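You operate a simulated robot arm through the tools that you are given. There is no shell and no other tool. Be economical: measure what you need, move in short steps, check, and stop when the job is done.

You run a simulated two-armed robot. Do the job below in one go: nothing can be reset, and whatever is moved stays where it is left.

TASK
Pick up the order card that says "GJV-275F" with one hand, pass it to the other hand and put it on the top of the outfeed rollers.

The check looks at the end state, three seconds after you hand in, the way a careful person would. Anything else that was tipped, shoved, dropped, spilled or broken makes it a failure.

THE ROBOT
Two 7-joint arms with two-finger parallel grippers on one trunk, on a base that drives. Base frame: it is fixed to the floor where the robot stands at the start and does not move with it; the origin is under the middle of the robot, x ahead of it, y to its left, z up; the surface under the hand at the start is at about z = 615. Readings come in mm, degrees, newtons and seconds.
The left shoulder is at the start at [50, 187, 985], the right one opposite. With the tool pointing down near the work surface each hand reaches from about 100 to 660 mm from the robot's upright axis, wherever it stands, measured 20 degrees to its own side. Places, roughly: top of the outfeed rollers [900, 2300, 600]. Payload 3.43 kg a hand.
Tool frame (each hand has its own): the origin (TCP) lies between the finger pads and is the grasp point; the fingertips stand 30 mm ahead of it; z points along the fingers, y is the line along which they close. Largest opening 94 mm; finger width 28, thickness 10; the body of the gripper, 50 by 96 mm, starts 55 mm behind the TCP.
Orientation is told as [roll, pitch, yaw] about the base's x, y, z axes, in that order, counted from this pose: with the fingers straight down and closing along the base's y, the tool's x points along the base's -x, its y along +y and its z along -z.

THE INTERFACE
- The arms move only by the tool play_rows. It takes "left_targets", "right_targets" or both (then of equal length, played together; a hand with none holds still); each is a list of rows, each an object of numbers (a shift or turn left out is 0, a gripper value left out holds the last): "tx", "ty", "tz": the shift along the tool's x, y, z in m; "ax", "ay", "az": the turn, a rotation vector about the tool's x, y, z in degrees; "jaw": the gripper command, from -1 (fully open) to 1 (shut), values between in proportion. In form: [{"tx": .., "ty": .., "tz": .., "ax": .., "ay": .., "az": .., "jaw": ..}, ...]. A call has 1 to 10 rows; each row shifts and turns the commanded pose from where the row before left it, along the tool's axes as they then stand. Each row takes 0.2 s and may step no farther than 50 mm and 8.6 degrees from the row before; otherwise, or with a gripper value out of range, the whole call is refused. Where a pose cannot be reached the arm comes as near as it can. A force on the tool above 40 N (or 10 N above the force at the start of the call, whichever is more), or a blocked arm, ends the call early, and 0.2 s more pass. The fingers move at their own pace (about 153 mm/s each) and stop on an object; they squeeze with about 20 N. The grip force told is the motor's: it shows also when the fingers shut on nothing. Time passes only in rows, and 0.2 s behind the last, so rows that do not move let the fingers close. The reply holds the time, the measured pose of the TCP, the force on the tool along the base axes, the opening and the grip force, in the units named above and with some noise, with the torque about the TCP (base axes, N m) and any sound that the robot's microphone picked up.
- Cameras (640 x 400 px; columns grow to the right, rows downward): "scene" is now at [141.7, -19.5, 1140.8]; the picture's right is [-0.24, -0.97, 0.00], its down [-0.61, 0.15, -0.78] and it looks along [0.75, -0.19, -0.63] (base axes); focal length 296 px, centre (320, 200). "left" rides on the left gripper at [76, -14, -102] in its tool frame; the picture's right is [0.18, 0.98, 0.00], its down [-0.75, 0.14, -0.64] and it looks along [-0.63, 0.12, 0.77] (tool axes); focal length 243 px, centre (320, 200). "right" rides on the right gripper at [76, 14, -102] in its tool frame; the picture's right is [-0.18, 0.98, 0.00], its down [-0.75, -0.14, -0.64] and it looks along [-0.63, -0.12, 0.77] (tool axes); focal length 243 px, centre (320, 200). There is no depth. A picture from a camera that has moved, and an enlarged one, comes with that camera's place and axes in the base frame and with its lens.
- grab_frame(camera): a new picture of that camera. It takes no simulated time.
- slide_trunk(by): slides the trunk up (or, below 0, down) by that many mm; the arms and the scene camera ride with it, the base frame stays. It gives what a move gives, with no picture.
- roll_base(legs): drives the robot by 1 to 6 legs, each [ahead, left, turn to the left] in mm, mm and degrees, along the robot's own axes; the way and the turn of a leg run together, so that a leg with both is an arc; at most 1500 mm and 180 degrees a leg. The arms and the cameras ride along, it lands a little off, and it stops where it bumps. It gives what a move gives.
- aim_head(pan, tilt): turns the head with the scene camera to pan (to the left, within 80 degrees either way) and tilt (down, from -29 to 69), counted from straight ahead of the robot. It gives what a move gives.
- inspect(camera, box): a new picture of the part [left, top, right, bottom] of that camera's present view, enlarged. It takes no simulated time.
- sign_off(): hands the job in; it is judged then, once.

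Work in short steps. Places have to be worked out from the pictures, the camera data and where the tool is seen: move nearer, look again, correct. Check each grasp and each placing, and mend what went wrong. You have 120 turns and 92 pictures in all, those below and enlarged ones among them. Open the grippers and draw the arms clear of the work before you hand the job in, unless the task says otherwise; then end with one line.

The tools are called after "Emit:" by a JSON object that holds its "name" and its "arguments". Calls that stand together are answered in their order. play_rows: Moves the arms, as the interface text tells. Its arguments: {"type":"object","properties":{"left_targets":{"type":"array","items":{"type":"object","properties":{"tx":{"type":"number"},"ty":{"type":"number"},"tz":{"type":"number"},"ax":{"type":"number"},"ay":{"type":"number"},"az":{"type":"number"},"jaw":{"type":"number"}}}},"right_targets":{"type":"array","items":{"type":"object","properties":{"tx":{"type":"number"},"ty":{"type":"number"},"tz":{"type":"number"},"ax":{"type":"number"},"ay":{"type":"number"},"az":{"type":"number"},"jaw":{"type":"number"}}}}},"required":[]} The other tools are called the same way: slide_trunk (by) slides the trunk up or down; roll_base (legs) drives the base; aim_head (pan, tilt) turns the head that bears the scene camera; grab_frame (camera) takes a picture; inspect (camera, box) takes an enlarged picture of a part of a camera's view; sign_off () hands the job in.

At the start:

```text
time: 0.0
left_tcp_pos: [459.8, 77.7, 910.2]
left_tcp_rot: [0.1, 0.0, 0.0]
left_contact_force: [-0.3, -0.5, 0.1]
left_torque: [0.0, 0.0, 0.02]
left_gripper_width: 94.2
left_finger_force: 0.0
right_tcp_pos: [483.1, -289.5, 910.3]
right_tcp_rot: [0.0, 0.0, -0.1]
right_contact_force: [0.7, 0.1, 0.2]
right_torque: [0.02, 0.01, 0.0]
right_gripper_width: 94.1
right_finger_force: 0.0
trunk travel left (down, up): [-200.0, 232.0]
robot x, y, heading: [2.4, -3.1, -0.1]
head pan, tilt: [-14.0, 39.1]
```

scene: 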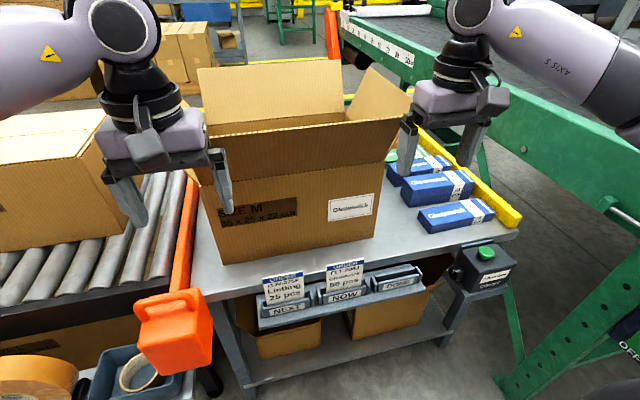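
right: 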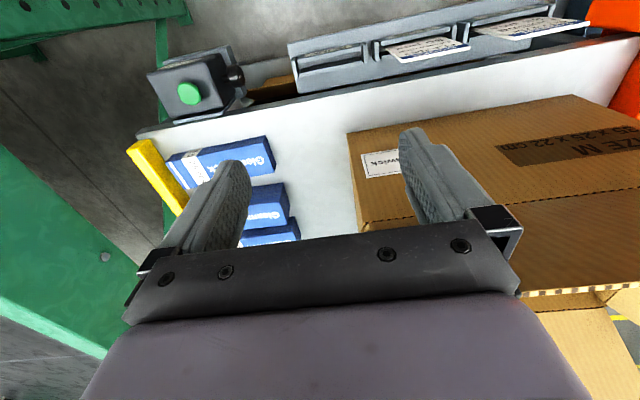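
left: 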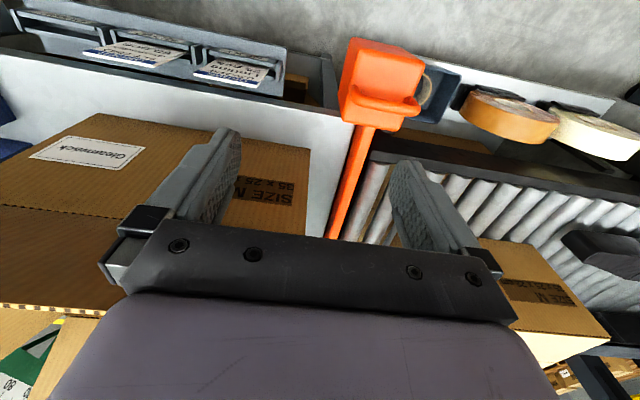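

The two order cards stand in the tray on the near edge of the bench. I zoom in to read them.

Emit:
{"name": "inspect", "arguments": {"camera": "scene", "box": [240, 250, 440, 340]}}

Emit:
{"name": "inspect", "arguments": {"camera": "left", "box": [60, 20, 300, 110]}}

```text
3.20 times, centred on (340, 295) of scene
camera zoom: at [141.7, -19.5, 1140.8], right [-0.24, -0.97, 0.0], down [-0.61, 0.15, -0.78], along [0.75, -0.19, -0.63], focal length 949 px, centre (256, -104)
```

zoom: 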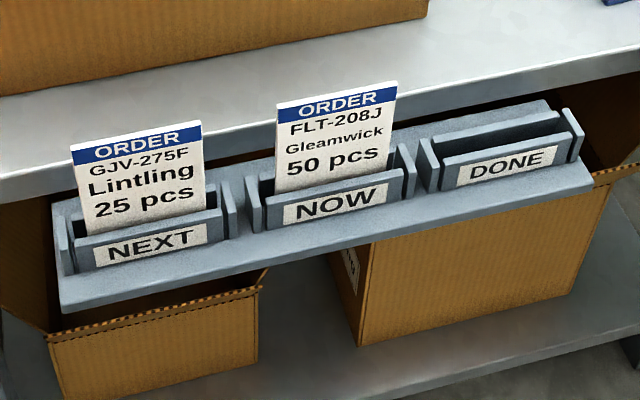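

```text
2.67 times, centred on (180, 65) of left
camera zoom: at [382.9, 63.5, 1012.8], right [-0.18, 0.98, 0.0], down [0.75, 0.14, 0.64], along [0.63, 0.12, -0.77], focal length 647 px, centre (693, 560)
```

zoom: 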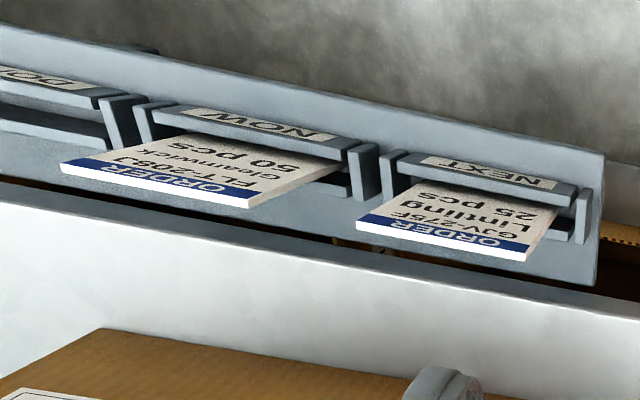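

I place the GJV-275F card's top edge at about [483, -36, 688], 76 mm wide along y and leaning back a little. I turn the right hand 90° so it closes along x, and shift the left hand away to +y.

Emit:
{"name": "play_rows", "arguments": {"right_targets": [{"az": -8.5}, {"az": -8.5}, {"az": -8.5}, {"az": -8.5}, {"az": -8.5}, {"az": -8.5}, {"az": -8.5}, {"az": -8.5}, {"az": -8.5}, {"az": -8.5}], "left_targets": [{"ty": 0.03}, {"ty": 0.03}, {"ty": 0.03}, {"ty": 0.03}, {"ty": 0.03}, {"ty": 0.03}, {}, {}, {}, {}]}}

```text
time: 2.2
left_tcp_pos: [459.4, 257.3, 910.5]
left_tcp_rot: [0.0, 0.0, 0.0]
left_contact_force: [1.1, -0.3, 0.4]
left_torque: [0.02, 0.0, -0.02]
left_gripper_width: 94.0
left_finger_force: 0.0
right_tcp_pos: [418.4, -248.6, 887.5]
right_tcp_rot: [0.0, -3.0, 49.7]
right_contact_force: [-0.2, 0.0, -0.2]
right_torque: [0.01, 0.0, 0.0]
right_gripper_width: 94.1
right_finger_force: 0.1
right hand out of reach, approached as far as the arm can: row 5, 6, 7, 8, 9, 10
trunk travel left (down, up): [-200.0, 232.0]
robot x, y, heading: [-3.9, -1.0, 0.1]
head pan, tilt: [-14.0, 39.1]
```

Positive yaw runs into a joint limit near 50°, so I turn the other way, towards -90.

Emit:
{"name": "play_rows", "arguments": {"right_targets": [{"az": 8.5}, {"az": 8.5}, {"az": 8.5}, {"az": 8.5}, {"az": 8.5}, {"az": 8.5}, {"az": 8.5}, {"az": 8.5}, {"az": 8.5}, {"az": 8.5}]}}

```text
time: 4.4
left_tcp_pos: [459.7, 258.6, 910.3]
left_tcp_rot: [0.0, 0.0, 0.0]
left_contact_force: [0.3, -1.1, -0.4]
left_torque: [0.0, 0.0, 0.0]
left_gripper_width: 94.1
left_finger_force: 0.0
right_tcp_pos: [420.0, -247.0, 885.6]
right_tcp_rot: [2.9, -0.2, -35.1]
right_contact_force: [-0.8, 0.1, 0.0]
right_torque: [0.02, 0.01, 0.04]
right_gripper_width: 94.1
right_finger_force: 0.0
trunk travel left (down, up): [-200.0, 232.0]
robot x, y, heading: [0.0, -0.7, -0.1]
head pan, tilt: [-14.0, 39.1]
```

Turning works this way; I continue to about -90.

Emit:
{"name": "play_rows", "arguments": {"right_targets": [{"az": 8.0}, {"az": 8.0}, {"az": 8.0}, {"az": 8.0}, {"az": 8.0}, {"az": 8.0}, {"az": 7.0}]}}

```text
time: 6.0
left_tcp_pos: [459.8, 259.5, 909.3]
left_tcp_rot: [0.0, -0.1, 0.1]
left_contact_force: [-1.0, 0.4, -0.3]
left_torque: [0.02, 0.03, 0.01]
left_gripper_width: 94.0
left_finger_force: 0.0
right_tcp_pos: [420.2, -248.4, 886.1]
right_tcp_rot: [1.9, 2.4, -90.2]
right_contact_force: [0.0, 0.0, -1.0]
right_torque: [0.01, 0.02, 0.0]
right_gripper_width: 93.9
right_finger_force: 0.0
trunk travel left (down, up): [-200.0, 232.0]
robot x, y, heading: [1.6, -0.2, -0.1]
head pan, tilt: [-14.0, 39.1]
```

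Now the tool x is base +y, tool y is base +x. I move the right hand above the card at about z = 790 and look.

Emit:
{"name": "play_rows", "arguments": {"right_targets": [{"tx": 0.036, "ty": 0.0105, "tz": 0.016}, {"tx": 0.036, "ty": 0.0105, "tz": 0.016}, {"tx": 0.036, "ty": 0.0105, "tz": 0.016}, {"tx": 0.036, "ty": 0.0105, "tz": 0.016}, {"tx": 0.036, "ty": 0.0105, "tz": 0.016}, {"tx": 0.032, "ty": 0.0105, "tz": 0.016}]}}

Emit:
{"name": "grab_frame", "arguments": {"camera": "right"}}

Emit:
{"name": "grab_frame", "arguments": {"camera": "scene"}}

```text
time: 7.4
left_tcp_pos: [459.8, 258.3, 910.3]
left_tcp_rot: [0.0, -0.1, 0.1]
left_contact_force: [-0.6, 0.5, 0.1]
left_torque: [-0.04, -0.02, 0.03]
left_gripper_width: 94.0
left_finger_force: 0.0
right_tcp_pos: [485.7, -31.8, 801.2]
right_tcp_rot: [1.8, 2.2, -90.1]
right_contact_force: [-0.2, -0.5, 0.3]
right_torque: [0.0, -0.02, 0.02]
right_gripper_width: 94.0
right_finger_force: 0.1
trunk travel left (down, up): [-200.0, 232.0]
robot x, y, heading: [1.1, -3.0, -0.2]
head pan, tilt: [-14.0, 39.1]
```

```text
86 pictures are left
camera right: at [496.0, 40.6, 905.7], right [0.98, -0.19, 0.02], down [-0.16, -0.78, 0.61], along [-0.09, -0.6, -0.79], focal length 243 px, centre (320, 200)
```

right: 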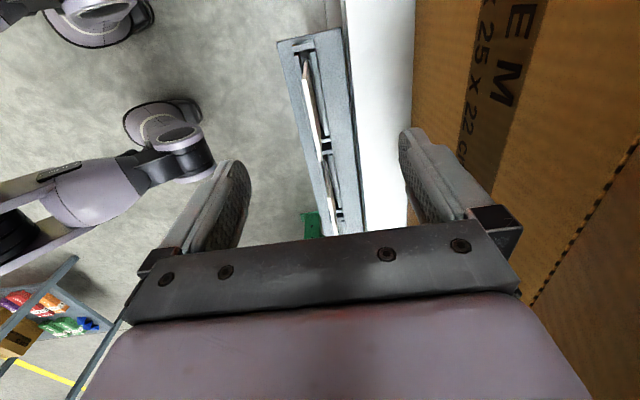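

```text
85 pictures are left
camera scene: at [141.7, -19.4, 1140.8], right [-0.24, -0.97, 0.0], down [-0.61, 0.15, -0.78], along [0.75, -0.19, -0.63], focal length 296 px, centre (320, 200)
```

scene: 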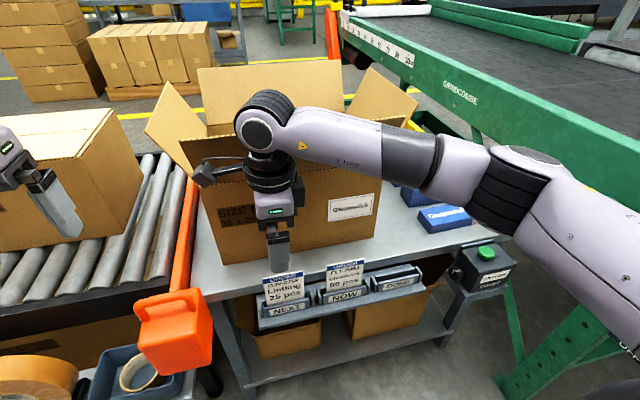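

Inspect the right view of the card edge to refine x.

Emit:
{"name": "inspect", "arguments": {"camera": "right", "box": [240, 20, 420, 240]}}

Emit:
{"name": "inspect", "arguments": {"camera": "scene", "box": [240, 220, 340, 330]}}

```text
1.82 times, centred on (330, 130) of right
camera zoom: at [496.0, 40.6, 905.7], right [0.98, -0.19, 0.02], down [-0.16, -0.78, 0.61], along [-0.09, -0.6, -0.79], focal length 441 px, centre (302, 327)
```

zoom: 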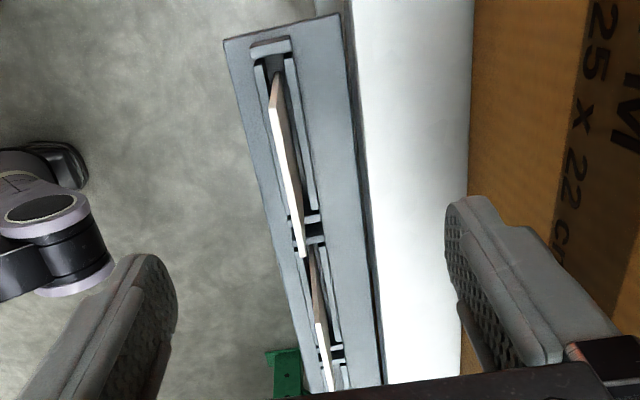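

```text
3.64 times, centred on (290, 275) of scene
camera zoom: at [141.7, -19.4, 1140.8], right [-0.24, -0.97, 0.0], down [-0.61, 0.15, -0.78], along [0.75, -0.19, -0.63], focal length 1078 px, centre (429, -73)
```

zoom: 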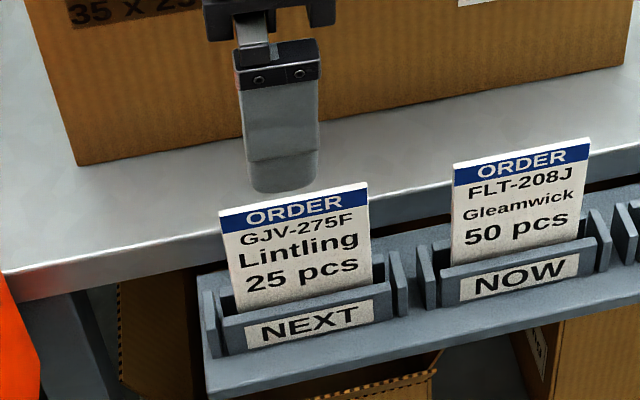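

The card's top edge matches my estimate to within 6 mm (x ≈ 479). I descend so the TCP is at about z = 684, x = 477, y = -40, then check before closing.

Emit:
{"name": "play_rows", "arguments": {"right_targets": [{"tx": -0.003, "ty": -0.001, "tz": 0.03}, {"tx": -0.003, "ty": -0.001, "tz": 0.03}, {"tx": -0.003, "ty": -0.001, "tz": 0.03}, {"tx": -0.003, "ty": -0.001, "tz": 0.027}]}}

Emit:
{"name": "grab_frame", "arguments": {"camera": "right"}}

Emit:
{"name": "inspect", "arguments": {"camera": "scene", "box": [240, 220, 340, 330]}}

```text
time: 8.4
left_tcp_pos: [459.1, 257.6, 909.9]
left_tcp_rot: [0.0, 0.0, 0.1]
left_contact_force: [0.4, 0.5, 0.1]
left_torque: [-0.03, -0.06, 0.0]
left_gripper_width: 94.1
left_finger_force: 0.0
right_tcp_pos: [485.1, -37.6, 680.9]
right_tcp_rot: [1.8, 2.4, -90.0]
right_contact_force: [-0.4, -0.3, 0.2]
right_torque: [-0.01, 0.01, 0.0]
right_gripper_width: 94.0
right_finger_force: 0.1
trunk travel left (down, up): [-200.0, 232.0]
robot x, y, heading: [0.9, -1.6, 0.1]
head pan, tilt: [-14.0, 39.1]
```

```text
82 pictures are left
camera right: at [496.1, 34.5, 785.8], right [0.98, -0.19, 0.02], down [-0.16, -0.78, 0.61], along [-0.09, -0.6, -0.8], focal length 243 px, centre (320, 200)
```

right: 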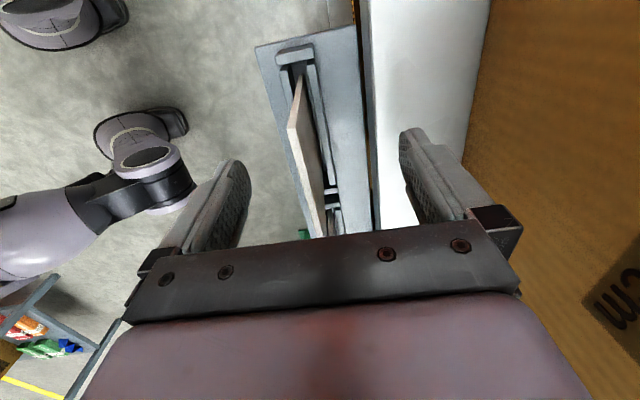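

```text
3.64 times, centred on (290, 275) of scene
camera zoom: at [141.7, -19.5, 1140.8], right [-0.24, -0.97, 0.0], down [-0.61, 0.15, -0.78], along [0.75, -0.19, -0.63], focal length 1078 px, centre (429, -73)
```

zoom: 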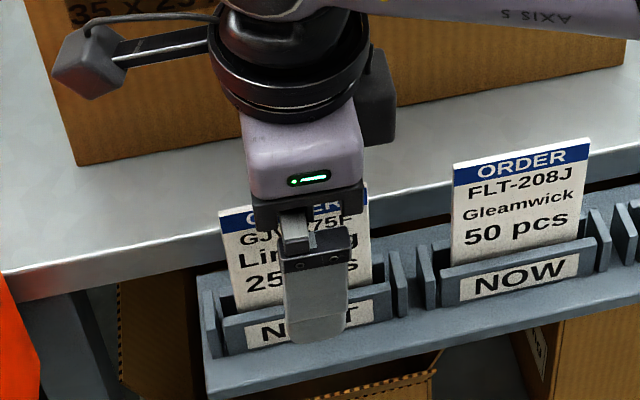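

The card top is at x ≈ 480.7, so I shift 6 mm to -x and close in stages.

Emit:
{"name": "play_rows", "arguments": {"right_targets": [{"ty": -0.006}, {"jaw": 0.4}, {"jaw": 0.75}, {}]}}

Emit:
{"name": "inspect", "arguments": {"camera": "right", "box": [200, 20, 460, 260]}}

```text
time: 9.4
left_tcp_pos: [459.9, 259.1, 909.2]
left_tcp_rot: [0.0, -0.1, -0.1]
left_contact_force: [0.7, 0.6, 0.4]
left_torque: [-0.03, 0.05, 0.02]
left_gripper_width: 94.3
left_finger_force: 0.1
right_tcp_pos: [478.5, -37.6, 681.6]
right_tcp_rot: [1.8, 2.2, -90.1]
right_contact_force: [0.0, 0.0, 0.6]
right_torque: [-0.01, 0.02, -0.02]
right_gripper_width: 11.6
right_finger_force: 0.1
trunk travel left (down, up): [-200.0, 232.0]
robot x, y, heading: [1.8, 1.9, -0.0]
head pan, tilt: [-14.0, 39.1]
```

```text
1.67 times, centred on (330, 140) of right
camera zoom: at [490.1, 34.1, 786.9], right [0.98, -0.19, 0.02], down [-0.16, -0.78, 0.61], along [-0.09, -0.6, -0.79], focal length 404 px, centre (303, 300)
```

zoom: 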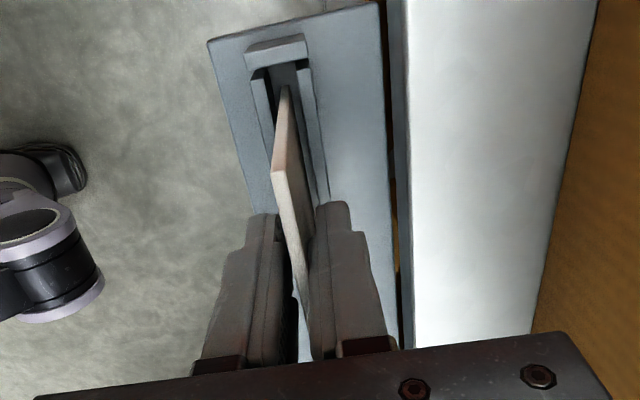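

The card sits between the fingers, touching nothing hard. I close fully.

Emit:
{"name": "play_rows", "arguments": {"right_targets": [{"jaw": 1.0}, {}, {}]}}

```text
time: 10.2
left_tcp_pos: [459.1, 258.6, 909.3]
left_tcp_rot: [0.0, 0.0, 0.0]
left_contact_force: [0.2, -0.4, -0.1]
left_torque: [-0.01, 0.0, -0.01]
left_gripper_width: 93.9
left_finger_force: 0.1
right_tcp_pos: [479.1, -37.2, 681.2]
right_tcp_rot: [1.8, 2.3, -90.0]
right_contact_force: [1.1, -0.9, 0.8]
right_torque: [-0.01, -0.03, 0.0]
right_gripper_width: 7.1
right_finger_force: 19.9
trunk travel left (down, up): [-200.0, 232.0]
robot x, y, heading: [-0.6, 0.6, 0.0]
head pan, tilt: [-14.0, 39.1]
```

Gripped (7 mm). I lift straight up in small steps.

Emit:
{"name": "play_rows", "arguments": {"right_targets": [{"tz": -0.015}, {"tz": -0.015}, {"tz": -0.02}, {"tz": -0.02}, {"tz": -0.025}, {"tz": -0.025}, {"tz": -0.03}, {"tz": -0.03}]}}

Emit:
{"name": "grab_frame", "arguments": {"camera": "scene"}}

```text
time: 12.0
left_tcp_pos: [460.1, 257.9, 909.7]
left_tcp_rot: [0.0, 0.1, 0.0]
left_contact_force: [0.7, 0.0, 0.7]
left_torque: [-0.01, 0.02, 0.01]
left_gripper_width: 94.2
left_finger_force: 0.1
right_tcp_pos: [471.0, -46.4, 862.3]
right_tcp_rot: [1.8, 2.4, -90.0]
right_contact_force: [0.2, -0.1, -0.7]
right_torque: [0.04, 0.01, -0.02]
right_gripper_width: 6.9
right_finger_force: 20.5
trunk travel left (down, up): [-200.0, 232.0]
robot x, y, heading: [-0.9, 1.6, 0.1]
head pan, tilt: [-14.0, 39.1]
```

```text
79 pictures are left
camera scene: at [141.6, -19.5, 1140.8], right [-0.24, -0.97, 0.0], down [-0.61, 0.15, -0.78], along [0.75, -0.19, -0.63], focal length 296 px, centre (320, 200)
```

scene: 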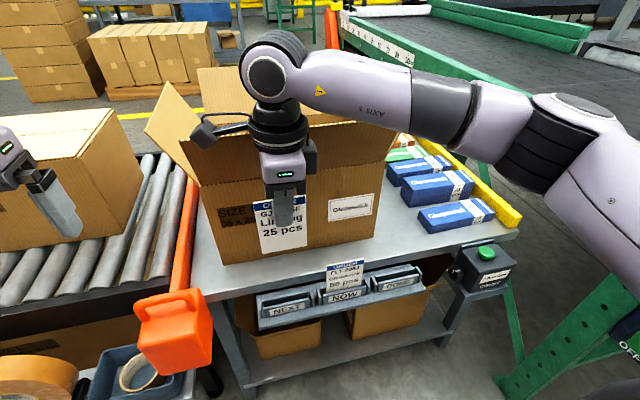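

Card lifted cleanly and the other card stayed. Before the handover I look around for the route and the outfeed rollers.

Emit:
{"name": "inspect", "arguments": {"camera": "scene", "box": [230, 150, 350, 270]}}

Emit:
{"name": "aim_head", "arguments": {"pan": 55, "tilt": 25}}

Emit:
{"name": "grab_frame", "arguments": {"camera": "scene"}}

```text
3.33 times, centred on (290, 210) of scene
camera zoom: at [141.6, -19.5, 1140.8], right [-0.24, -0.97, 0.0], down [-0.61, 0.15, -0.78], along [0.75, -0.19, -0.63], focal length 988 px, centre (420, 167)
```

zoom: 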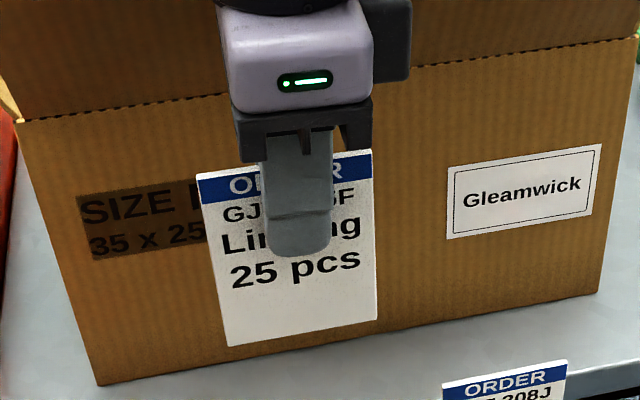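

```text
time: 13.4
left_tcp_pos: [459.4, 259.1, 909.6]
left_tcp_rot: [-0.1, 0.0, -0.1]
left_contact_force: [0.3, -0.2, -0.2]
left_torque: [0.01, -0.03, -0.01]
left_gripper_width: 94.1
left_finger_force: 0.1
right_tcp_pos: [473.0, -46.2, 861.9]
right_tcp_rot: [1.7, 2.2, -90.0]
right_contact_force: [0.1, -0.5, -0.1]
right_torque: [-0.03, 0.01, -0.01]
right_gripper_width: 6.9
right_finger_force: 20.2
trunk travel left (down, up): [-200.0, 232.0]
robot x, y, heading: [-1.6, -2.6, 0.0]
head pan, tilt: [55.0, 25.0]
```

```text
77 pictures are left
camera scene: at [111.5, 76.6, 1162.8], right [0.82, -0.57, 0.0], down [-0.24, -0.35, -0.91], along [0.52, 0.74, -0.42], focal length 296 px, centre (320, 200)
```

scene: 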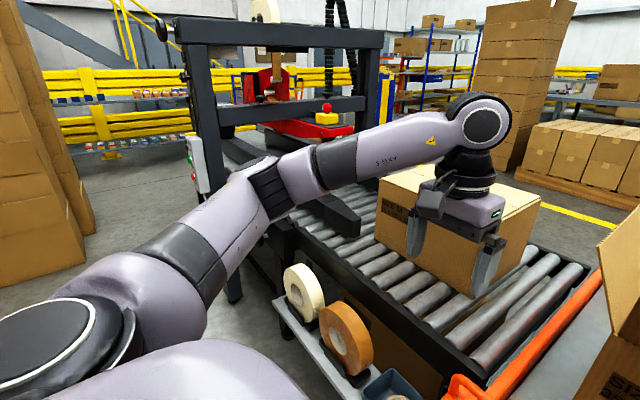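

The outfeed lies beyond the tape machine on the left. I look further left and at the floor for the route.

Emit:
{"name": "aim_head", "arguments": {"pan": 80, "tilt": 20}}

Emit:
{"name": "grab_frame", "arguments": {"camera": "scene"}}

Emit:
{"name": "aim_head", "arguments": {"pan": -80, "tilt": 30}}

Emit:
{"name": "grab_frame", "arguments": {"camera": "scene"}}

```text
time: 14.3
left_tcp_pos: [459.2, 257.4, 909.8]
left_tcp_rot: [0.0, 0.0, 0.0]
left_contact_force: [0.4, -0.3, 0.1]
left_torque: [0.0, 0.03, 0.03]
left_gripper_width: 93.9
left_finger_force: 0.0
right_tcp_pos: [471.5, -46.1, 861.1]
right_tcp_rot: [1.9, 2.3, -89.9]
right_contact_force: [-0.6, -0.5, -0.1]
right_torque: [0.0, -0.01, 0.02]
right_gripper_width: 7.3
right_finger_force: 19.6
trunk travel left (down, up): [-200.0, 232.0]
robot x, y, heading: [-0.6, 3.8, 0.0]
head pan, tilt: [80.0, 20.0]
```

```text
76 pictures are left
camera scene: at [74.9, 92.9, 1170.9], right [0.98, -0.17, 0.0], down [-0.06, -0.34, -0.94], along [0.16, 0.93, -0.34], focal length 296 px, centre (320, 200)
```

scene: 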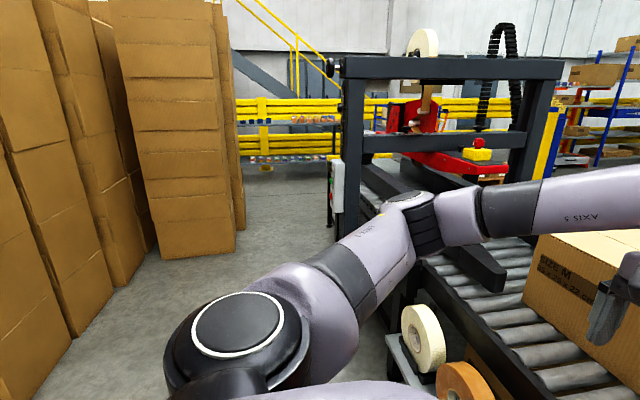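

```text
time: 16.8
left_tcp_pos: [458.6, 258.5, 910.1]
left_tcp_rot: [0.1, 0.0, 0.0]
left_contact_force: [-0.1, -0.3, -0.5]
left_torque: [0.0, -0.03, 0.0]
left_gripper_width: 94.3
left_finger_force: 0.1
right_tcp_pos: [473.5, -46.2, 862.7]
right_tcp_rot: [1.8, 2.3, -90.1]
right_contact_force: [0.2, 0.1, 0.6]
right_torque: [0.0, 0.03, 0.03]
right_gripper_width: 7.0
right_finger_force: 20.5
trunk travel left (down, up): [-200.0, 232.0]
robot x, y, heading: [-2.0, 1.4, 0.0]
head pan, tilt: [-80.0, 30.0]
```

```text
75 pictures are left
camera scene: at [74.4, -87.9, 1154.8], right [-0.98, -0.17, 0.0], down [-0.09, 0.49, -0.87], along [0.15, -0.85, -0.5], focal length 296 px, centre (320, 200)
```

scene: 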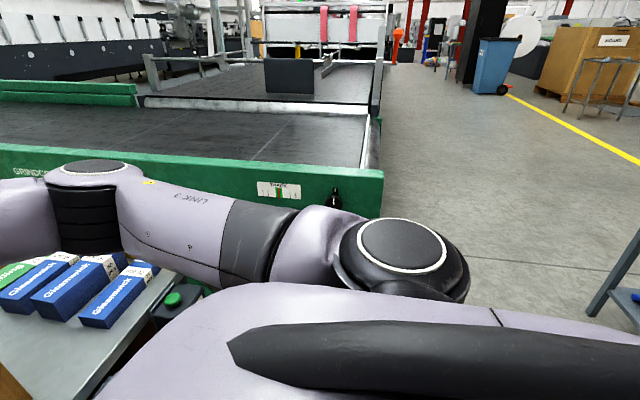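

The floor behind is clear for a short distance. I back the robot 250 mm for handover space and aim the head to the front.

Emit:
{"name": "roll_base", "arguments": {"legs": [[-250, 0, 0]]}}

Emit:
{"name": "aim_head", "arguments": {"pan": 0, "tilt": 35}}

Emit:
{"name": "grab_frame", "arguments": {"camera": "scene"}}

```text
time: 18.6
left_tcp_pos: [214.5, 256.8, 909.2]
left_tcp_rot: [0.0, 0.0, -0.3]
left_contact_force: [-0.3, 0.3, 0.7]
left_torque: [0.02, -0.06, -0.03]
left_gripper_width: 94.2
left_finger_force: 0.0
right_tcp_pos: [226.4, -48.7, 863.2]
right_tcp_rot: [1.7, 2.3, -90.4]
right_contact_force: [-0.1, -0.8, 0.4]
right_torque: [0.02, 0.0, 0.01]
right_gripper_width: 7.3
right_finger_force: 20.2
trunk travel left (down, up): [-200.0, 232.0]
robot x, y, heading: [-247.1, 2.3, -0.2]
head pan, tilt: [-80.0, 30.0]
```

```text
time: 20.1
left_tcp_pos: [215.6, 256.9, 909.4]
left_tcp_rot: [-0.1, 0.0, -0.3]
left_contact_force: [0.0, -0.1, -0.9]
left_torque: [-0.02, -0.01, 0.01]
left_gripper_width: 93.8
left_finger_force: 0.0
right_tcp_pos: [227.7, -49.1, 862.9]
right_tcp_rot: [1.7, 2.2, -90.3]
right_contact_force: [0.4, -0.2, -0.4]
right_torque: [0.0, -0.03, 0.02]
right_gripper_width: 7.1
right_finger_force: 20.1
trunk travel left (down, up): [-200.0, 232.0]
robot x, y, heading: [-246.2, 2.5, -0.3]
head pan, tilt: [0.0, 35.0]
```

```text
74 pictures are left
camera scene: at [-98.8, 1.0, 1147.0], right [-0.01, -1.0, 0.0], down [-0.57, 0.0, -0.82], along [0.82, -0.01, -0.57], focal length 296 px, centre (320, 200)
```

scene: 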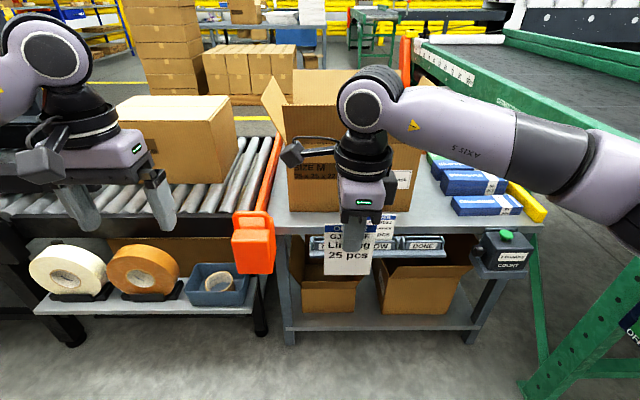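

Now I turn the left hand: yaw +90 first (mirror of what worked on the right).

Emit:
{"name": "play_rows", "arguments": {"left_targets": [{"az": -8.5, "ty": 0.01}, {"az": -8.5, "tz": 0.005}, {"az": -8.5}, {"az": -8.5}, {"az": -8.5}, {"az": -8.5}, {"az": -8.5}, {"az": -8.5}, {"az": -8.5}, {"az": -8.5}]}}

```text
time: 22.3
left_tcp_pos: [215.2, 266.8, 905.7]
left_tcp_rot: [-0.1, 0.0, 84.9]
left_contact_force: [-0.7, 0.2, 0.3]
left_torque: [-0.02, -0.02, 0.01]
left_gripper_width: 93.9
left_finger_force: 0.2
right_tcp_pos: [227.4, -48.6, 862.1]
right_tcp_rot: [1.9, 2.3, -90.3]
right_contact_force: [-0.2, 0.2, -0.5]
right_torque: [-0.01, 0.0, -0.04]
right_gripper_width: 6.9
right_finger_force: 19.6
trunk travel left (down, up): [-200.0, 232.0]
robot x, y, heading: [-244.3, -0.5, -0.3]
head pan, tilt: [0.0, 35.0]
```

Yaw reached. Now I tip the left fingers towards -y (turn about tool y).

Emit:
{"name": "play_rows", "arguments": {"left_targets": [{"az": -5}, {"ay": 8.5}, {"ay": 8.5}, {"ay": 8.5}, {"ay": 8.5}, {"ay": 8.5}, {"ay": 8.5}, {"ay": 8.5}, {"ay": 8.5}, {"ay": 8.5}]}}

Emit:
{"name": "grab_frame", "arguments": {"camera": "scene"}}

```text
time: 24.5
left_tcp_pos: [216.0, 267.7, 905.5]
left_tcp_rot: [-0.3, 76.9, 89.6]
left_contact_force: [-0.4, -1.0, 0.7]
left_torque: [0.0, 0.02, 0.0]
left_gripper_width: 94.1
left_finger_force: 0.1
right_tcp_pos: [226.8, -48.6, 862.1]
right_tcp_rot: [1.7, 2.4, -90.2]
right_contact_force: [0.4, -0.1, 0.4]
right_torque: [-0.03, 0.01, -0.01]
right_gripper_width: 7.3
right_finger_force: 20.5
trunk travel left (down, up): [-200.0, 232.0]
robot x, y, heading: [-248.6, -0.4, -0.5]
head pan, tilt: [0.0, 35.0]
```

```text
73 pictures are left
camera scene: at [-98.8, 1.1, 1147.0], right [-0.01, -1.0, 0.0], down [-0.57, 0.0, -0.82], along [0.82, 0.0, -0.57], focal length 296 px, centre (320, 200)
```

scene: 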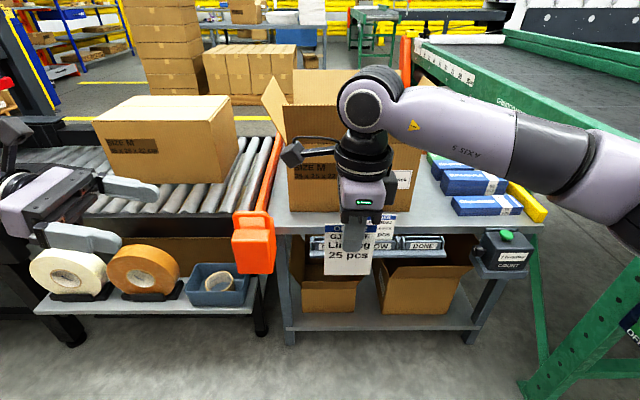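

Left fingers now point nearly to -y. I finish the tilt, lower to z ≈ 797, align x to the card at about 229 and approach to y ≈ 90.

Emit:
{"name": "play_rows", "arguments": {"left_targets": [{"ay": 8}, {"tx": -0.036, "ty": -0.004}, {"tx": -0.036, "ty": -0.004}, {"tx": -0.036, "ty": -0.004}, {"tz": 0.045}, {"tz": 0.045}, {"tz": 0.045}, {"tz": 0.04}]}}

Emit:
{"name": "grab_frame", "arguments": {"camera": "scene"}}

Emit:
{"name": "grab_frame", "arguments": {"camera": "left"}}

```text
time: 26.3
left_tcp_pos: [229.1, 104.1, 780.0]
left_tcp_rot: [0.0, 84.6, 89.8]
left_contact_force: [0.3, 0.0, 0.5]
left_torque: [-0.02, 0.03, 0.03]
left_gripper_width: 93.9
left_finger_force: 0.0
right_tcp_pos: [228.1, -48.1, 862.6]
right_tcp_rot: [1.8, 2.3, -90.3]
right_contact_force: [0.2, 0.5, 0.4]
right_torque: [-0.02, 0.0, -0.01]
right_gripper_width: 7.4
right_finger_force: 20.5
trunk travel left (down, up): [-200.0, 232.0]
robot x, y, heading: [-246.0, 0.2, -0.1]
head pan, tilt: [0.0, 35.0]
```

```text
72 pictures are left
camera scene: at [-98.8, 1.0, 1147.0], right [-0.01, -1.0, 0.0], down [-0.57, 0.0, -0.82], along [0.82, 0.0, -0.57], focal length 296 px, centre (320, 200)
```

scene: 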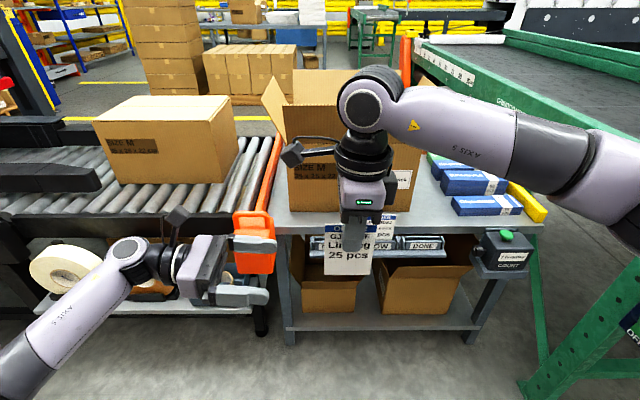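

```text
71 pictures are left
camera left: at [244.7, 199.0, 866.9], right [-0.98, -0.01, 0.18], down [-0.14, 0.71, -0.69], along [-0.12, -0.7, -0.7], focal length 243 px, centre (320, 200)
```

left: 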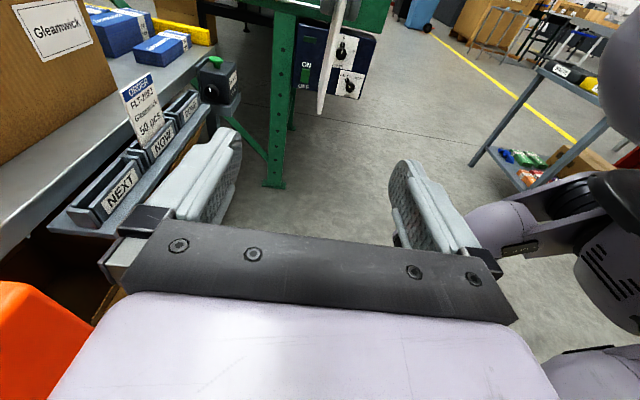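

Card's lower left corner is at about [229, -11, 768], aligned with the left hand. I raise 28 mm while advancing to y ≈ -18.

Emit:
{"name": "play_rows", "arguments": {"left_targets": [{"tx": 0.028}, {"tz": 0.035}, {"tz": 0.035}, {"tz": 0.03}, {"tz": 0.02}]}}

Emit:
{"name": "grab_frame", "arguments": {"camera": "left"}}

Emit:
{"name": "inspect", "arguments": {"camera": "scene", "box": [260, 150, 440, 310]}}

```text
time: 27.5
left_tcp_pos: [227.3, -18.7, 798.9]
left_tcp_rot: [0.0, 84.5, 89.7]
left_contact_force: [0.3, -0.3, 0.2]
left_torque: [0.02, -0.02, -0.03]
left_gripper_width: 94.1
left_finger_force: 0.0
right_tcp_pos: [227.5, -48.4, 863.1]
right_tcp_rot: [1.8, 2.3, -90.3]
right_contact_force: [0.3, -0.9, 0.9]
right_torque: [0.03, -0.01, -0.01]
right_gripper_width: 7.2
right_finger_force: 19.8
trunk travel left (down, up): [-200.0, 232.0]
robot x, y, heading: [-247.1, -2.4, -0.4]
head pan, tilt: [0.0, 35.0]
```

```text
70 pictures are left
camera left: at [241.1, 76.5, 885.1], right [-0.98, -0.01, 0.18], down [-0.14, 0.71, -0.69], along [-0.12, -0.7, -0.7], focal length 243 px, centre (320, 200)
```

left: 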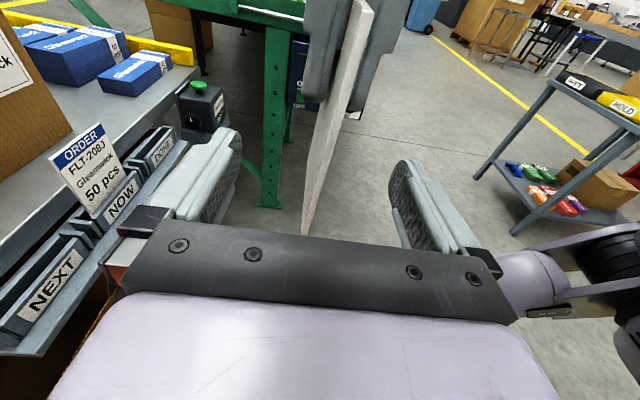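

```text
2.50 times, centred on (350, 230) of scene
camera zoom: at [-98.8, 1.0, 1147.0], right [-0.01, -1.0, 0.0], down [-0.57, 0.0, -0.82], along [0.82, 0.0, -0.57], focal length 741 px, centre (245, 125)
```

zoom: 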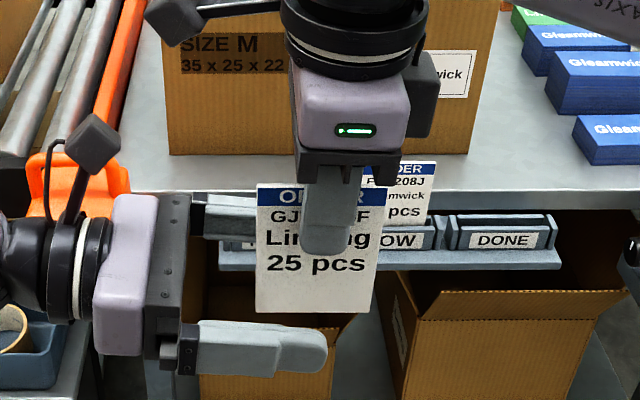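

The card is between the left fingers, below the right fingertips. I close the left gripper in stages.

Emit:
{"name": "play_rows", "arguments": {"left_targets": [{"jaw": 0.4}, {"jaw": 0.75}, {}]}}

Emit:
{"name": "inspect", "arguments": {"camera": "left", "box": [220, 60, 460, 260]}}

```text
time: 28.3
left_tcp_pos: [226.2, -18.7, 797.8]
left_tcp_rot: [0.1, 84.5, 89.8]
left_contact_force: [1.1, -1.5, -0.2]
left_torque: [0.03, -0.03, -0.01]
left_gripper_width: 12.5
left_finger_force: 0.7
right_tcp_pos: [226.9, -49.7, 861.1]
right_tcp_rot: [1.9, 2.3, -90.3]
right_contact_force: [-2.1, 0.5, -0.7]
right_torque: [0.02, 0.06, 0.05]
right_gripper_width: 7.0
right_finger_force: 20.1
trunk travel left (down, up): [-200.0, 232.0]
robot x, y, heading: [-245.6, 0.0, -0.4]
head pan, tilt: [0.0, 35.0]
```

```text
2.00 times, centred on (340, 160) of left
camera zoom: at [241.2, 76.9, 885.2], right [-0.98, -0.01, 0.18], down [-0.14, 0.71, -0.69], along [-0.12, -0.7, -0.7], focal length 485 px, centre (280, 280)
```

zoom: 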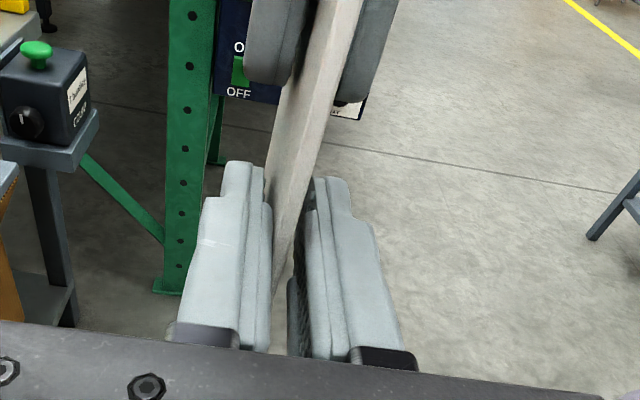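

One finger already touches the card's front; I shift 2 mm towards it (+x) and close.

Emit:
{"name": "play_rows", "arguments": {"left_targets": [{"ty": -0.002}, {"jaw": 1.0}, {}, {}]}}

Emit:
{"name": "inspect", "arguments": {"camera": "left", "box": [220, 60, 460, 260]}}

```text
time: 29.3
left_tcp_pos: [228.7, -19.6, 798.5]
left_tcp_rot: [0.1, 84.5, 89.7]
left_contact_force: [-0.2, 2.2, -0.1]
left_torque: [-0.01, -0.22, -0.03]
left_gripper_width: 7.2
left_finger_force: 19.9
right_tcp_pos: [226.3, -48.3, 862.7]
right_tcp_rot: [1.8, 2.3, -90.4]
right_contact_force: [1.4, -1.9, -0.2]
right_torque: [-0.11, 0.17, -0.01]
right_gripper_width: 7.4
right_finger_force: 19.9
trunk travel left (down, up): [-200.0, 232.0]
robot x, y, heading: [-245.5, 2.2, -0.3]
head pan, tilt: [0.0, 35.0]
```

```text
2.00 times, centred on (340, 160) of left
camera zoom: at [242.7, 76.4, 884.5], right [-0.98, -0.01, 0.18], down [-0.14, 0.71, -0.69], along [-0.12, -0.7, -0.7], focal length 485 px, centre (280, 280)
```

zoom: 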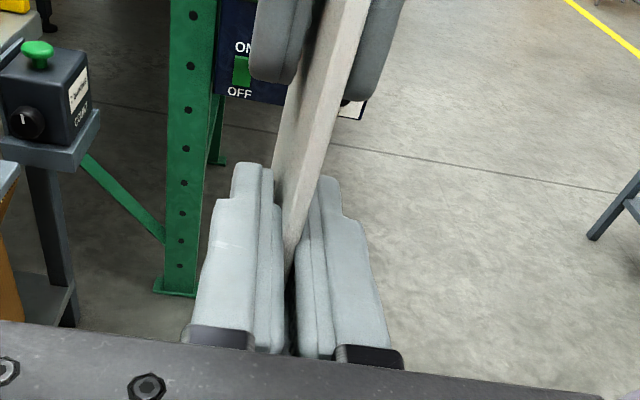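

Both hands hold the card (7 mm each). I open the right hand, let it settle, and withdraw it upward.

Emit:
{"name": "play_rows", "arguments": {"right_targets": [{"jaw": 0.5}, {"jaw": 0.0}, {}, {"tz": -0.03}, {"tz": -0.04}, {"tz": -0.04}, {"tz": -0.04}]}}

Emit:
{"name": "grab_frame", "arguments": {"camera": "scene"}}

```text
time: 30.9
left_tcp_pos: [228.4, -18.8, 798.6]
left_tcp_rot: [0.1, 84.5, 89.8]
left_contact_force: [0.3, -0.3, -0.2]
left_torque: [0.01, 0.03, 0.0]
left_gripper_width: 7.0
left_finger_force: 20.4
right_tcp_pos: [219.2, -56.8, 1010.1]
right_tcp_rot: [1.8, 2.3, -90.3]
right_contact_force: [0.0, 0.3, 0.2]
right_torque: [0.02, 0.02, 0.01]
right_gripper_width: 46.8
right_finger_force: 0.1
trunk travel left (down, up): [-200.0, 232.0]
robot x, y, heading: [-245.7, -2.1, -0.5]
head pan, tilt: [0.0, 35.0]
```

```text
66 pictures are left
camera scene: at [-98.9, 1.1, 1147.0], right [-0.01, -1.0, 0.0], down [-0.57, 0.0, -0.82], along [0.82, 0.0, -0.57], focal length 296 px, centre (320, 200)
```

scene: 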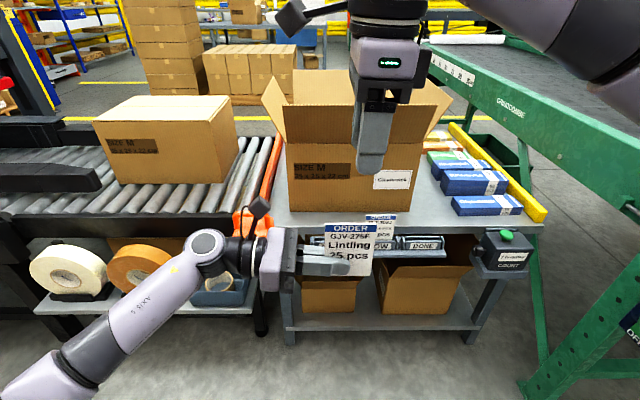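

The left hand holds the card alone. I tuck the right hand back to its own side.

Emit:
{"name": "play_rows", "arguments": {"right_targets": [{"tx": -0.03, "ty": -0.02}, {"tx": -0.03, "ty": -0.02}, {"tx": -0.03, "ty": -0.02}, {"tx": -0.03, "ty": -0.02, "tz": 0.01}, {"tx": -0.03, "ty": -0.02, "tz": 0.02}, {"tz": 0.02}]}}

Emit:
{"name": "roll_base", "arguments": {"legs": [[0, 0, 90]]}}

Emit:
{"name": "aim_head", "arguments": {"pan": -15, "tilt": 25}}

Emit:
{"name": "grab_frame", "arguments": {"camera": "scene"}}

```text
time: 32.3
left_tcp_pos: [228.3, -19.0, 798.6]
left_tcp_rot: [0.0, 84.5, 89.8]
left_contact_force: [-0.3, 0.3, 0.4]
left_torque: [0.02, -0.02, -0.02]
left_gripper_width: 6.9
left_finger_force: 20.4
right_tcp_pos: [124.6, -202.9, 952.8]
right_tcp_rot: [1.8, 2.3, -90.3]
right_contact_force: [-0.2, 0.3, -0.3]
right_torque: [0.0, 0.01, -0.01]
right_gripper_width: 47.1
right_finger_force: 0.1
trunk travel left (down, up): [-200.0, 232.0]
robot x, y, heading: [-247.6, 2.2, -0.1]
head pan, tilt: [0.0, 35.0]
```

```text
time: 36.4
left_tcp_pos: [-208.0, 473.9, 798.4]
left_tcp_rot: [0.2, 84.4, 177.7]
left_contact_force: [-0.6, -0.1, 0.4]
left_torque: [-0.01, -0.02, -0.04]
left_gripper_width: 7.1
left_finger_force: 20.2
right_tcp_pos: [-28.2, 362.1, 951.5]
right_tcp_rot: [1.8, 2.3, -2.6]
right_contact_force: [0.8, -0.4, -0.4]
right_torque: [-0.03, -0.03, 0.01]
right_gripper_width: 47.1
right_finger_force: 0.2
trunk travel left (down, up): [-200.0, 232.0]
robot x, y, heading: [-247.1, 3.2, 87.4]
head pan, tilt: [0.0, 35.0]
```

```text
time: 37.2
left_tcp_pos: [-208.0, 472.7, 798.3]
left_tcp_rot: [0.2, 84.4, 177.7]
left_contact_force: [-0.3, -0.1, 0.4]
left_torque: [0.01, -0.01, 0.0]
left_gripper_width: 7.1
left_finger_force: 19.7
right_tcp_pos: [-29.0, 361.9, 952.1]
right_tcp_rot: [1.8, 2.3, -2.6]
right_contact_force: [-0.9, -0.8, 0.0]
right_torque: [0.0, 0.01, 0.03]
right_gripper_width: 47.0
right_finger_force: 0.1
trunk travel left (down, up): [-200.0, 232.0]
robot x, y, heading: [-248.2, 0.4, 87.4]
head pan, tilt: [-15.0, 25.0]
```

```text
65 pictures are left
camera scene: at [-214.9, 148.1, 1162.7], right [0.95, -0.3, 0.0], down [-0.13, -0.4, -0.91], along [0.27, 0.86, -0.42], focal length 296 px, centre (320, 200)
```

scene: 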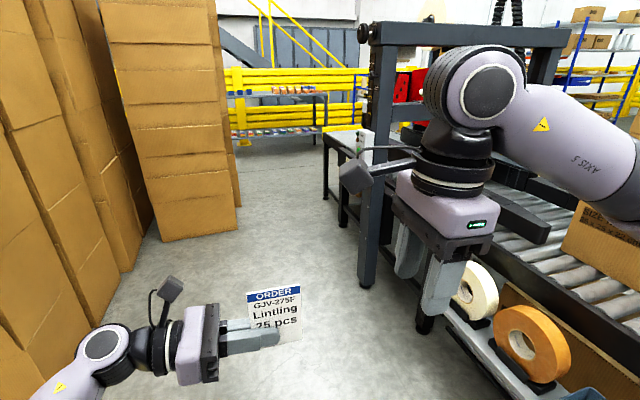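

The corridor: stack edge near x=-226 (y≥2228), machine leg near x≈417, outfeed rail at x≈560, y≈1980–2515. I rotate the left hand about its fingers so the card lies flat with text up, in open space.

Emit:
{"name": "play_rows", "arguments": {"left_targets": [{"az": -8.5}, {"az": -8.5}, {"az": -8.5}, {"az": -8.5}, {"az": -8.5}, {"az": -8.5}, {"az": -8.5}, {"az": -8.5}, {"az": -8.5}, {"az": -8.5}]}}

Emit:
{"name": "grab_frame", "arguments": {"camera": "scene"}}

```text
time: 39.4
left_tcp_pos: [-208.5, 473.2, 798.3]
left_tcp_rot: [84.6, 4.8, -92.9]
left_contact_force: [0.9, -0.8, -0.5]
left_torque: [-0.01, -0.01, -0.03]
left_gripper_width: 7.0
left_finger_force: 20.1
right_tcp_pos: [-29.3, 362.2, 953.0]
right_tcp_rot: [1.8, 2.3, -2.5]
right_contact_force: [0.6, -0.3, -0.3]
right_torque: [0.01, 0.01, 0.01]
right_gripper_width: 46.8
right_finger_force: 0.0
trunk travel left (down, up): [-200.0, 232.0]
robot x, y, heading: [-243.5, -0.1, 87.4]
head pan, tilt: [-15.0, 25.0]
```

```text
64 pictures are left
camera scene: at [-214.9, 148.1, 1162.8], right [0.95, -0.3, 0.0], down [-0.13, -0.4, -0.91], along [0.27, 0.86, -0.42], focal length 296 px, centre (320, 200)
```

scene: 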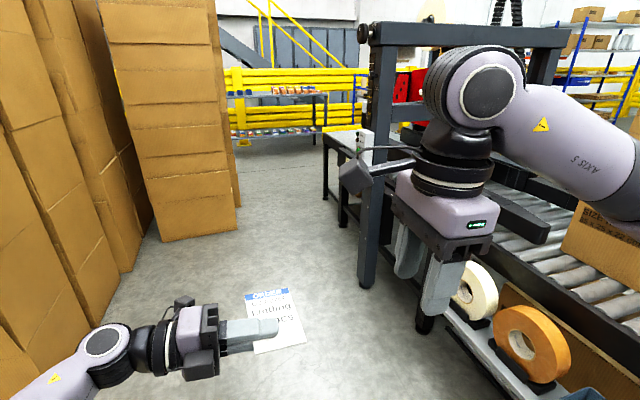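

Card is flat with text up. I drive forward along the corridor 1100 mm and look again.

Emit:
{"name": "roll_base", "arguments": {"legs": [[1100, 0, 2.5]]}}

Emit:
{"name": "aim_head", "arguments": {"pan": -40, "tilt": 25}}

Emit:
{"name": "grab_frame", "arguments": {"camera": "scene"}}

Emit:
{"name": "aim_head", "arguments": {"pan": 10, "tilt": 25}}

Emit:
{"name": "grab_frame", "arguments": {"camera": "scene"}}

```text
time: 45.0
left_tcp_pos: [-218.4, 1576.6, 798.6]
left_tcp_rot: [84.5, 5.0, -89.6]
left_contact_force: [-0.8, -0.1, 0.2]
left_torque: [0.03, 0.04, 0.02]
left_gripper_width: 7.1
left_finger_force: 20.2
right_tcp_pos: [-33.1, 1475.1, 952.4]
right_tcp_rot: [1.7, 2.3, 0.7]
right_contact_force: [-0.4, -0.3, -0.3]
right_torque: [0.0, 0.0, 0.0]
right_gripper_width: 46.9
right_finger_force: 0.1
trunk travel left (down, up): [-200.0, 232.0]
robot x, y, heading: [-228.1, 1101.4, 90.4]
head pan, tilt: [-15.0, 25.0]
```

```text
time: 45.9
left_tcp_pos: [-218.8, 1577.4, 798.2]
left_tcp_rot: [84.6, 5.0, -89.7]
left_contact_force: [0.8, -0.7, 0.1]
left_torque: [-0.01, 0.0, 0.0]
left_gripper_width: 7.0
left_finger_force: 20.2
right_tcp_pos: [-34.5, 1476.7, 952.4]
right_tcp_rot: [1.8, 2.3, 0.8]
right_contact_force: [0.0, 0.3, -0.4]
right_torque: [0.0, 0.02, -0.01]
right_gripper_width: 46.9
right_finger_force: 0.1
trunk travel left (down, up): [-200.0, 232.0]
robot x, y, heading: [-226.9, 1102.3, 90.7]
head pan, tilt: [-40.0, 25.0]
```

```text
63 pictures are left
camera scene: at [-171.3, 1233.4, 1162.8], right [0.78, -0.63, 0.0], down [-0.27, -0.33, -0.91], along [0.57, 0.7, -0.42], focal length 296 px, centre (320, 200)
```

scene: 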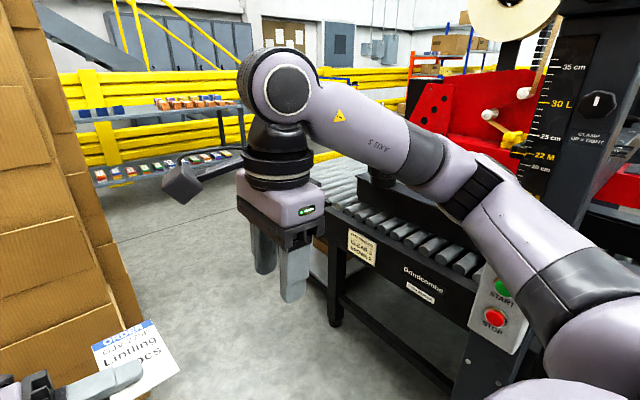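

```text
time: 47.1
left_tcp_pos: [-218.2, 1575.6, 798.4]
left_tcp_rot: [84.4, 5.0, -89.7]
left_contact_force: [-0.3, 0.1, -0.3]
left_torque: [0.0, 0.06, 0.01]
left_gripper_width: 7.2
left_finger_force: 20.1
right_tcp_pos: [-34.0, 1476.8, 952.5]
right_tcp_rot: [1.8, 2.3, 0.8]
right_contact_force: [0.4, 0.0, -0.2]
right_torque: [-0.03, 0.0, -0.03]
right_gripper_width: 46.9
right_finger_force: 0.1
trunk travel left (down, up): [-200.0, 232.0]
robot x, y, heading: [-231.4, 1103.7, 90.9]
head pan, tilt: [10.0, 25.0]
```

```text
62 pictures are left
camera scene: at [-246.7, 1252.4, 1162.8], right [0.98, 0.19, 0.0], down [0.08, -0.42, -0.91], along [-0.17, 0.89, -0.42], focal length 296 px, centre (320, 200)
```

scene: 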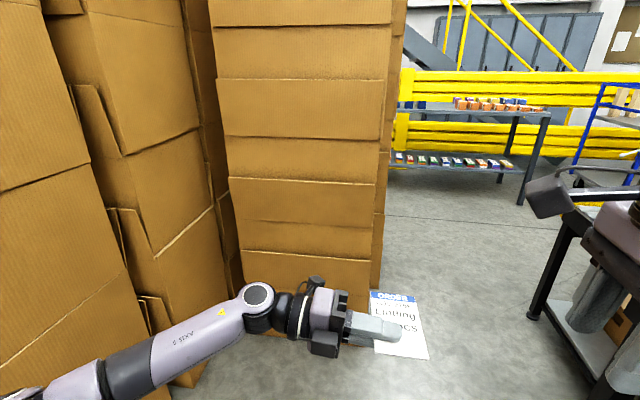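

The machine panel sticks out to x≈395 only around y≈1320–1480; the outfeed rail runs at x≈570 beyond. I turn back to face +x here, then strafe left to y≈1700.

Emit:
{"name": "roll_base", "arguments": {"legs": [[0, 0, -90.5]]}}

Emit:
{"name": "roll_base", "arguments": {"legs": [[0, 590, 0]]}}

Emit:
{"name": "aim_head", "arguments": {"pan": 35, "tilt": 30}}

Emit:
{"name": "grab_frame", "arguments": {"camera": "scene"}}

```text
time: 51.4
left_tcp_pos: [245.6, 1080.4, 800.4]
left_tcp_rot: [84.5, 5.1, 179.0]
left_contact_force: [1.1, -0.4, 0.1]
left_torque: [0.01, 0.01, -0.03]
left_gripper_width: 7.2
left_finger_force: 20.4
right_tcp_pos: [139.4, 899.6, 952.7]
right_tcp_rot: [1.8, 2.4, -90.6]
right_contact_force: [0.4, 1.1, -0.2]
right_torque: [0.02, 0.0, 0.0]
right_gripper_width: 47.1
right_finger_force: 0.0
trunk travel left (down, up): [-200.0, 232.0]
robot x, y, heading: [-229.8, 1101.3, -0.4]
head pan, tilt: [10.0, 25.0]
```

```text
time: 57.0
left_tcp_pos: [250.6, 1668.4, 798.3]
left_tcp_rot: [84.4, 5.0, 179.1]
left_contact_force: [0.2, 0.3, -0.4]
left_torque: [0.02, 0.03, 0.0]
left_gripper_width: 7.1
left_finger_force: 19.7
right_tcp_pos: [145.1, 1486.4, 952.8]
right_tcp_rot: [1.8, 2.4, -90.4]
right_contact_force: [0.5, 0.9, 0.0]
right_torque: [-0.01, -0.01, -0.01]
right_gripper_width: 47.1
right_finger_force: 0.1
trunk travel left (down, up): [-200.0, 232.0]
robot x, y, heading: [-225.4, 1688.3, -0.4]
head pan, tilt: [10.0, 25.0]
heard: click
```

```text
time: 57.9
left_tcp_pos: [248.5, 1668.7, 798.4]
left_tcp_rot: [84.5, 5.1, 179.3]
left_contact_force: [0.3, 0.4, 0.1]
left_torque: [-0.01, -0.02, -0.02]
left_gripper_width: 6.9
left_finger_force: 20.7
right_tcp_pos: [146.3, 1486.8, 952.7]
right_tcp_rot: [1.8, 2.3, -90.3]
right_contact_force: [-0.6, -0.4, -0.6]
right_torque: [0.0, 0.0, -0.02]
right_gripper_width: 46.9
right_finger_force: 0.1
trunk travel left (down, up): [-200.0, 232.0]
robot x, y, heading: [-220.7, 1688.6, -0.3]
head pan, tilt: [35.0, 30.0]
```

```text
61 pictures are left
camera scene: at [-91.2, 1741.3, 1154.8], right [0.57, -0.82, 0.0], down [-0.41, -0.28, -0.87], along [0.71, 0.49, -0.5], focal length 296 px, centre (320, 200)
```

scene: 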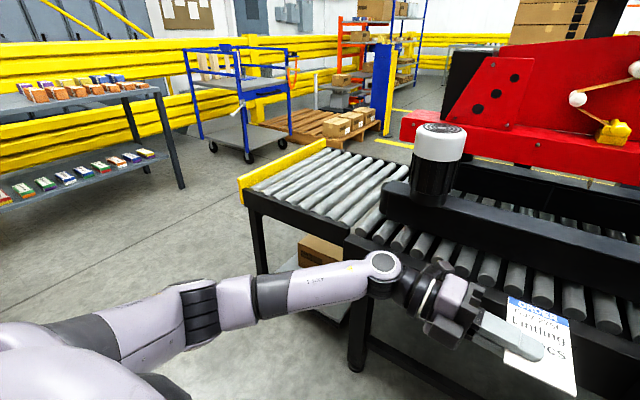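

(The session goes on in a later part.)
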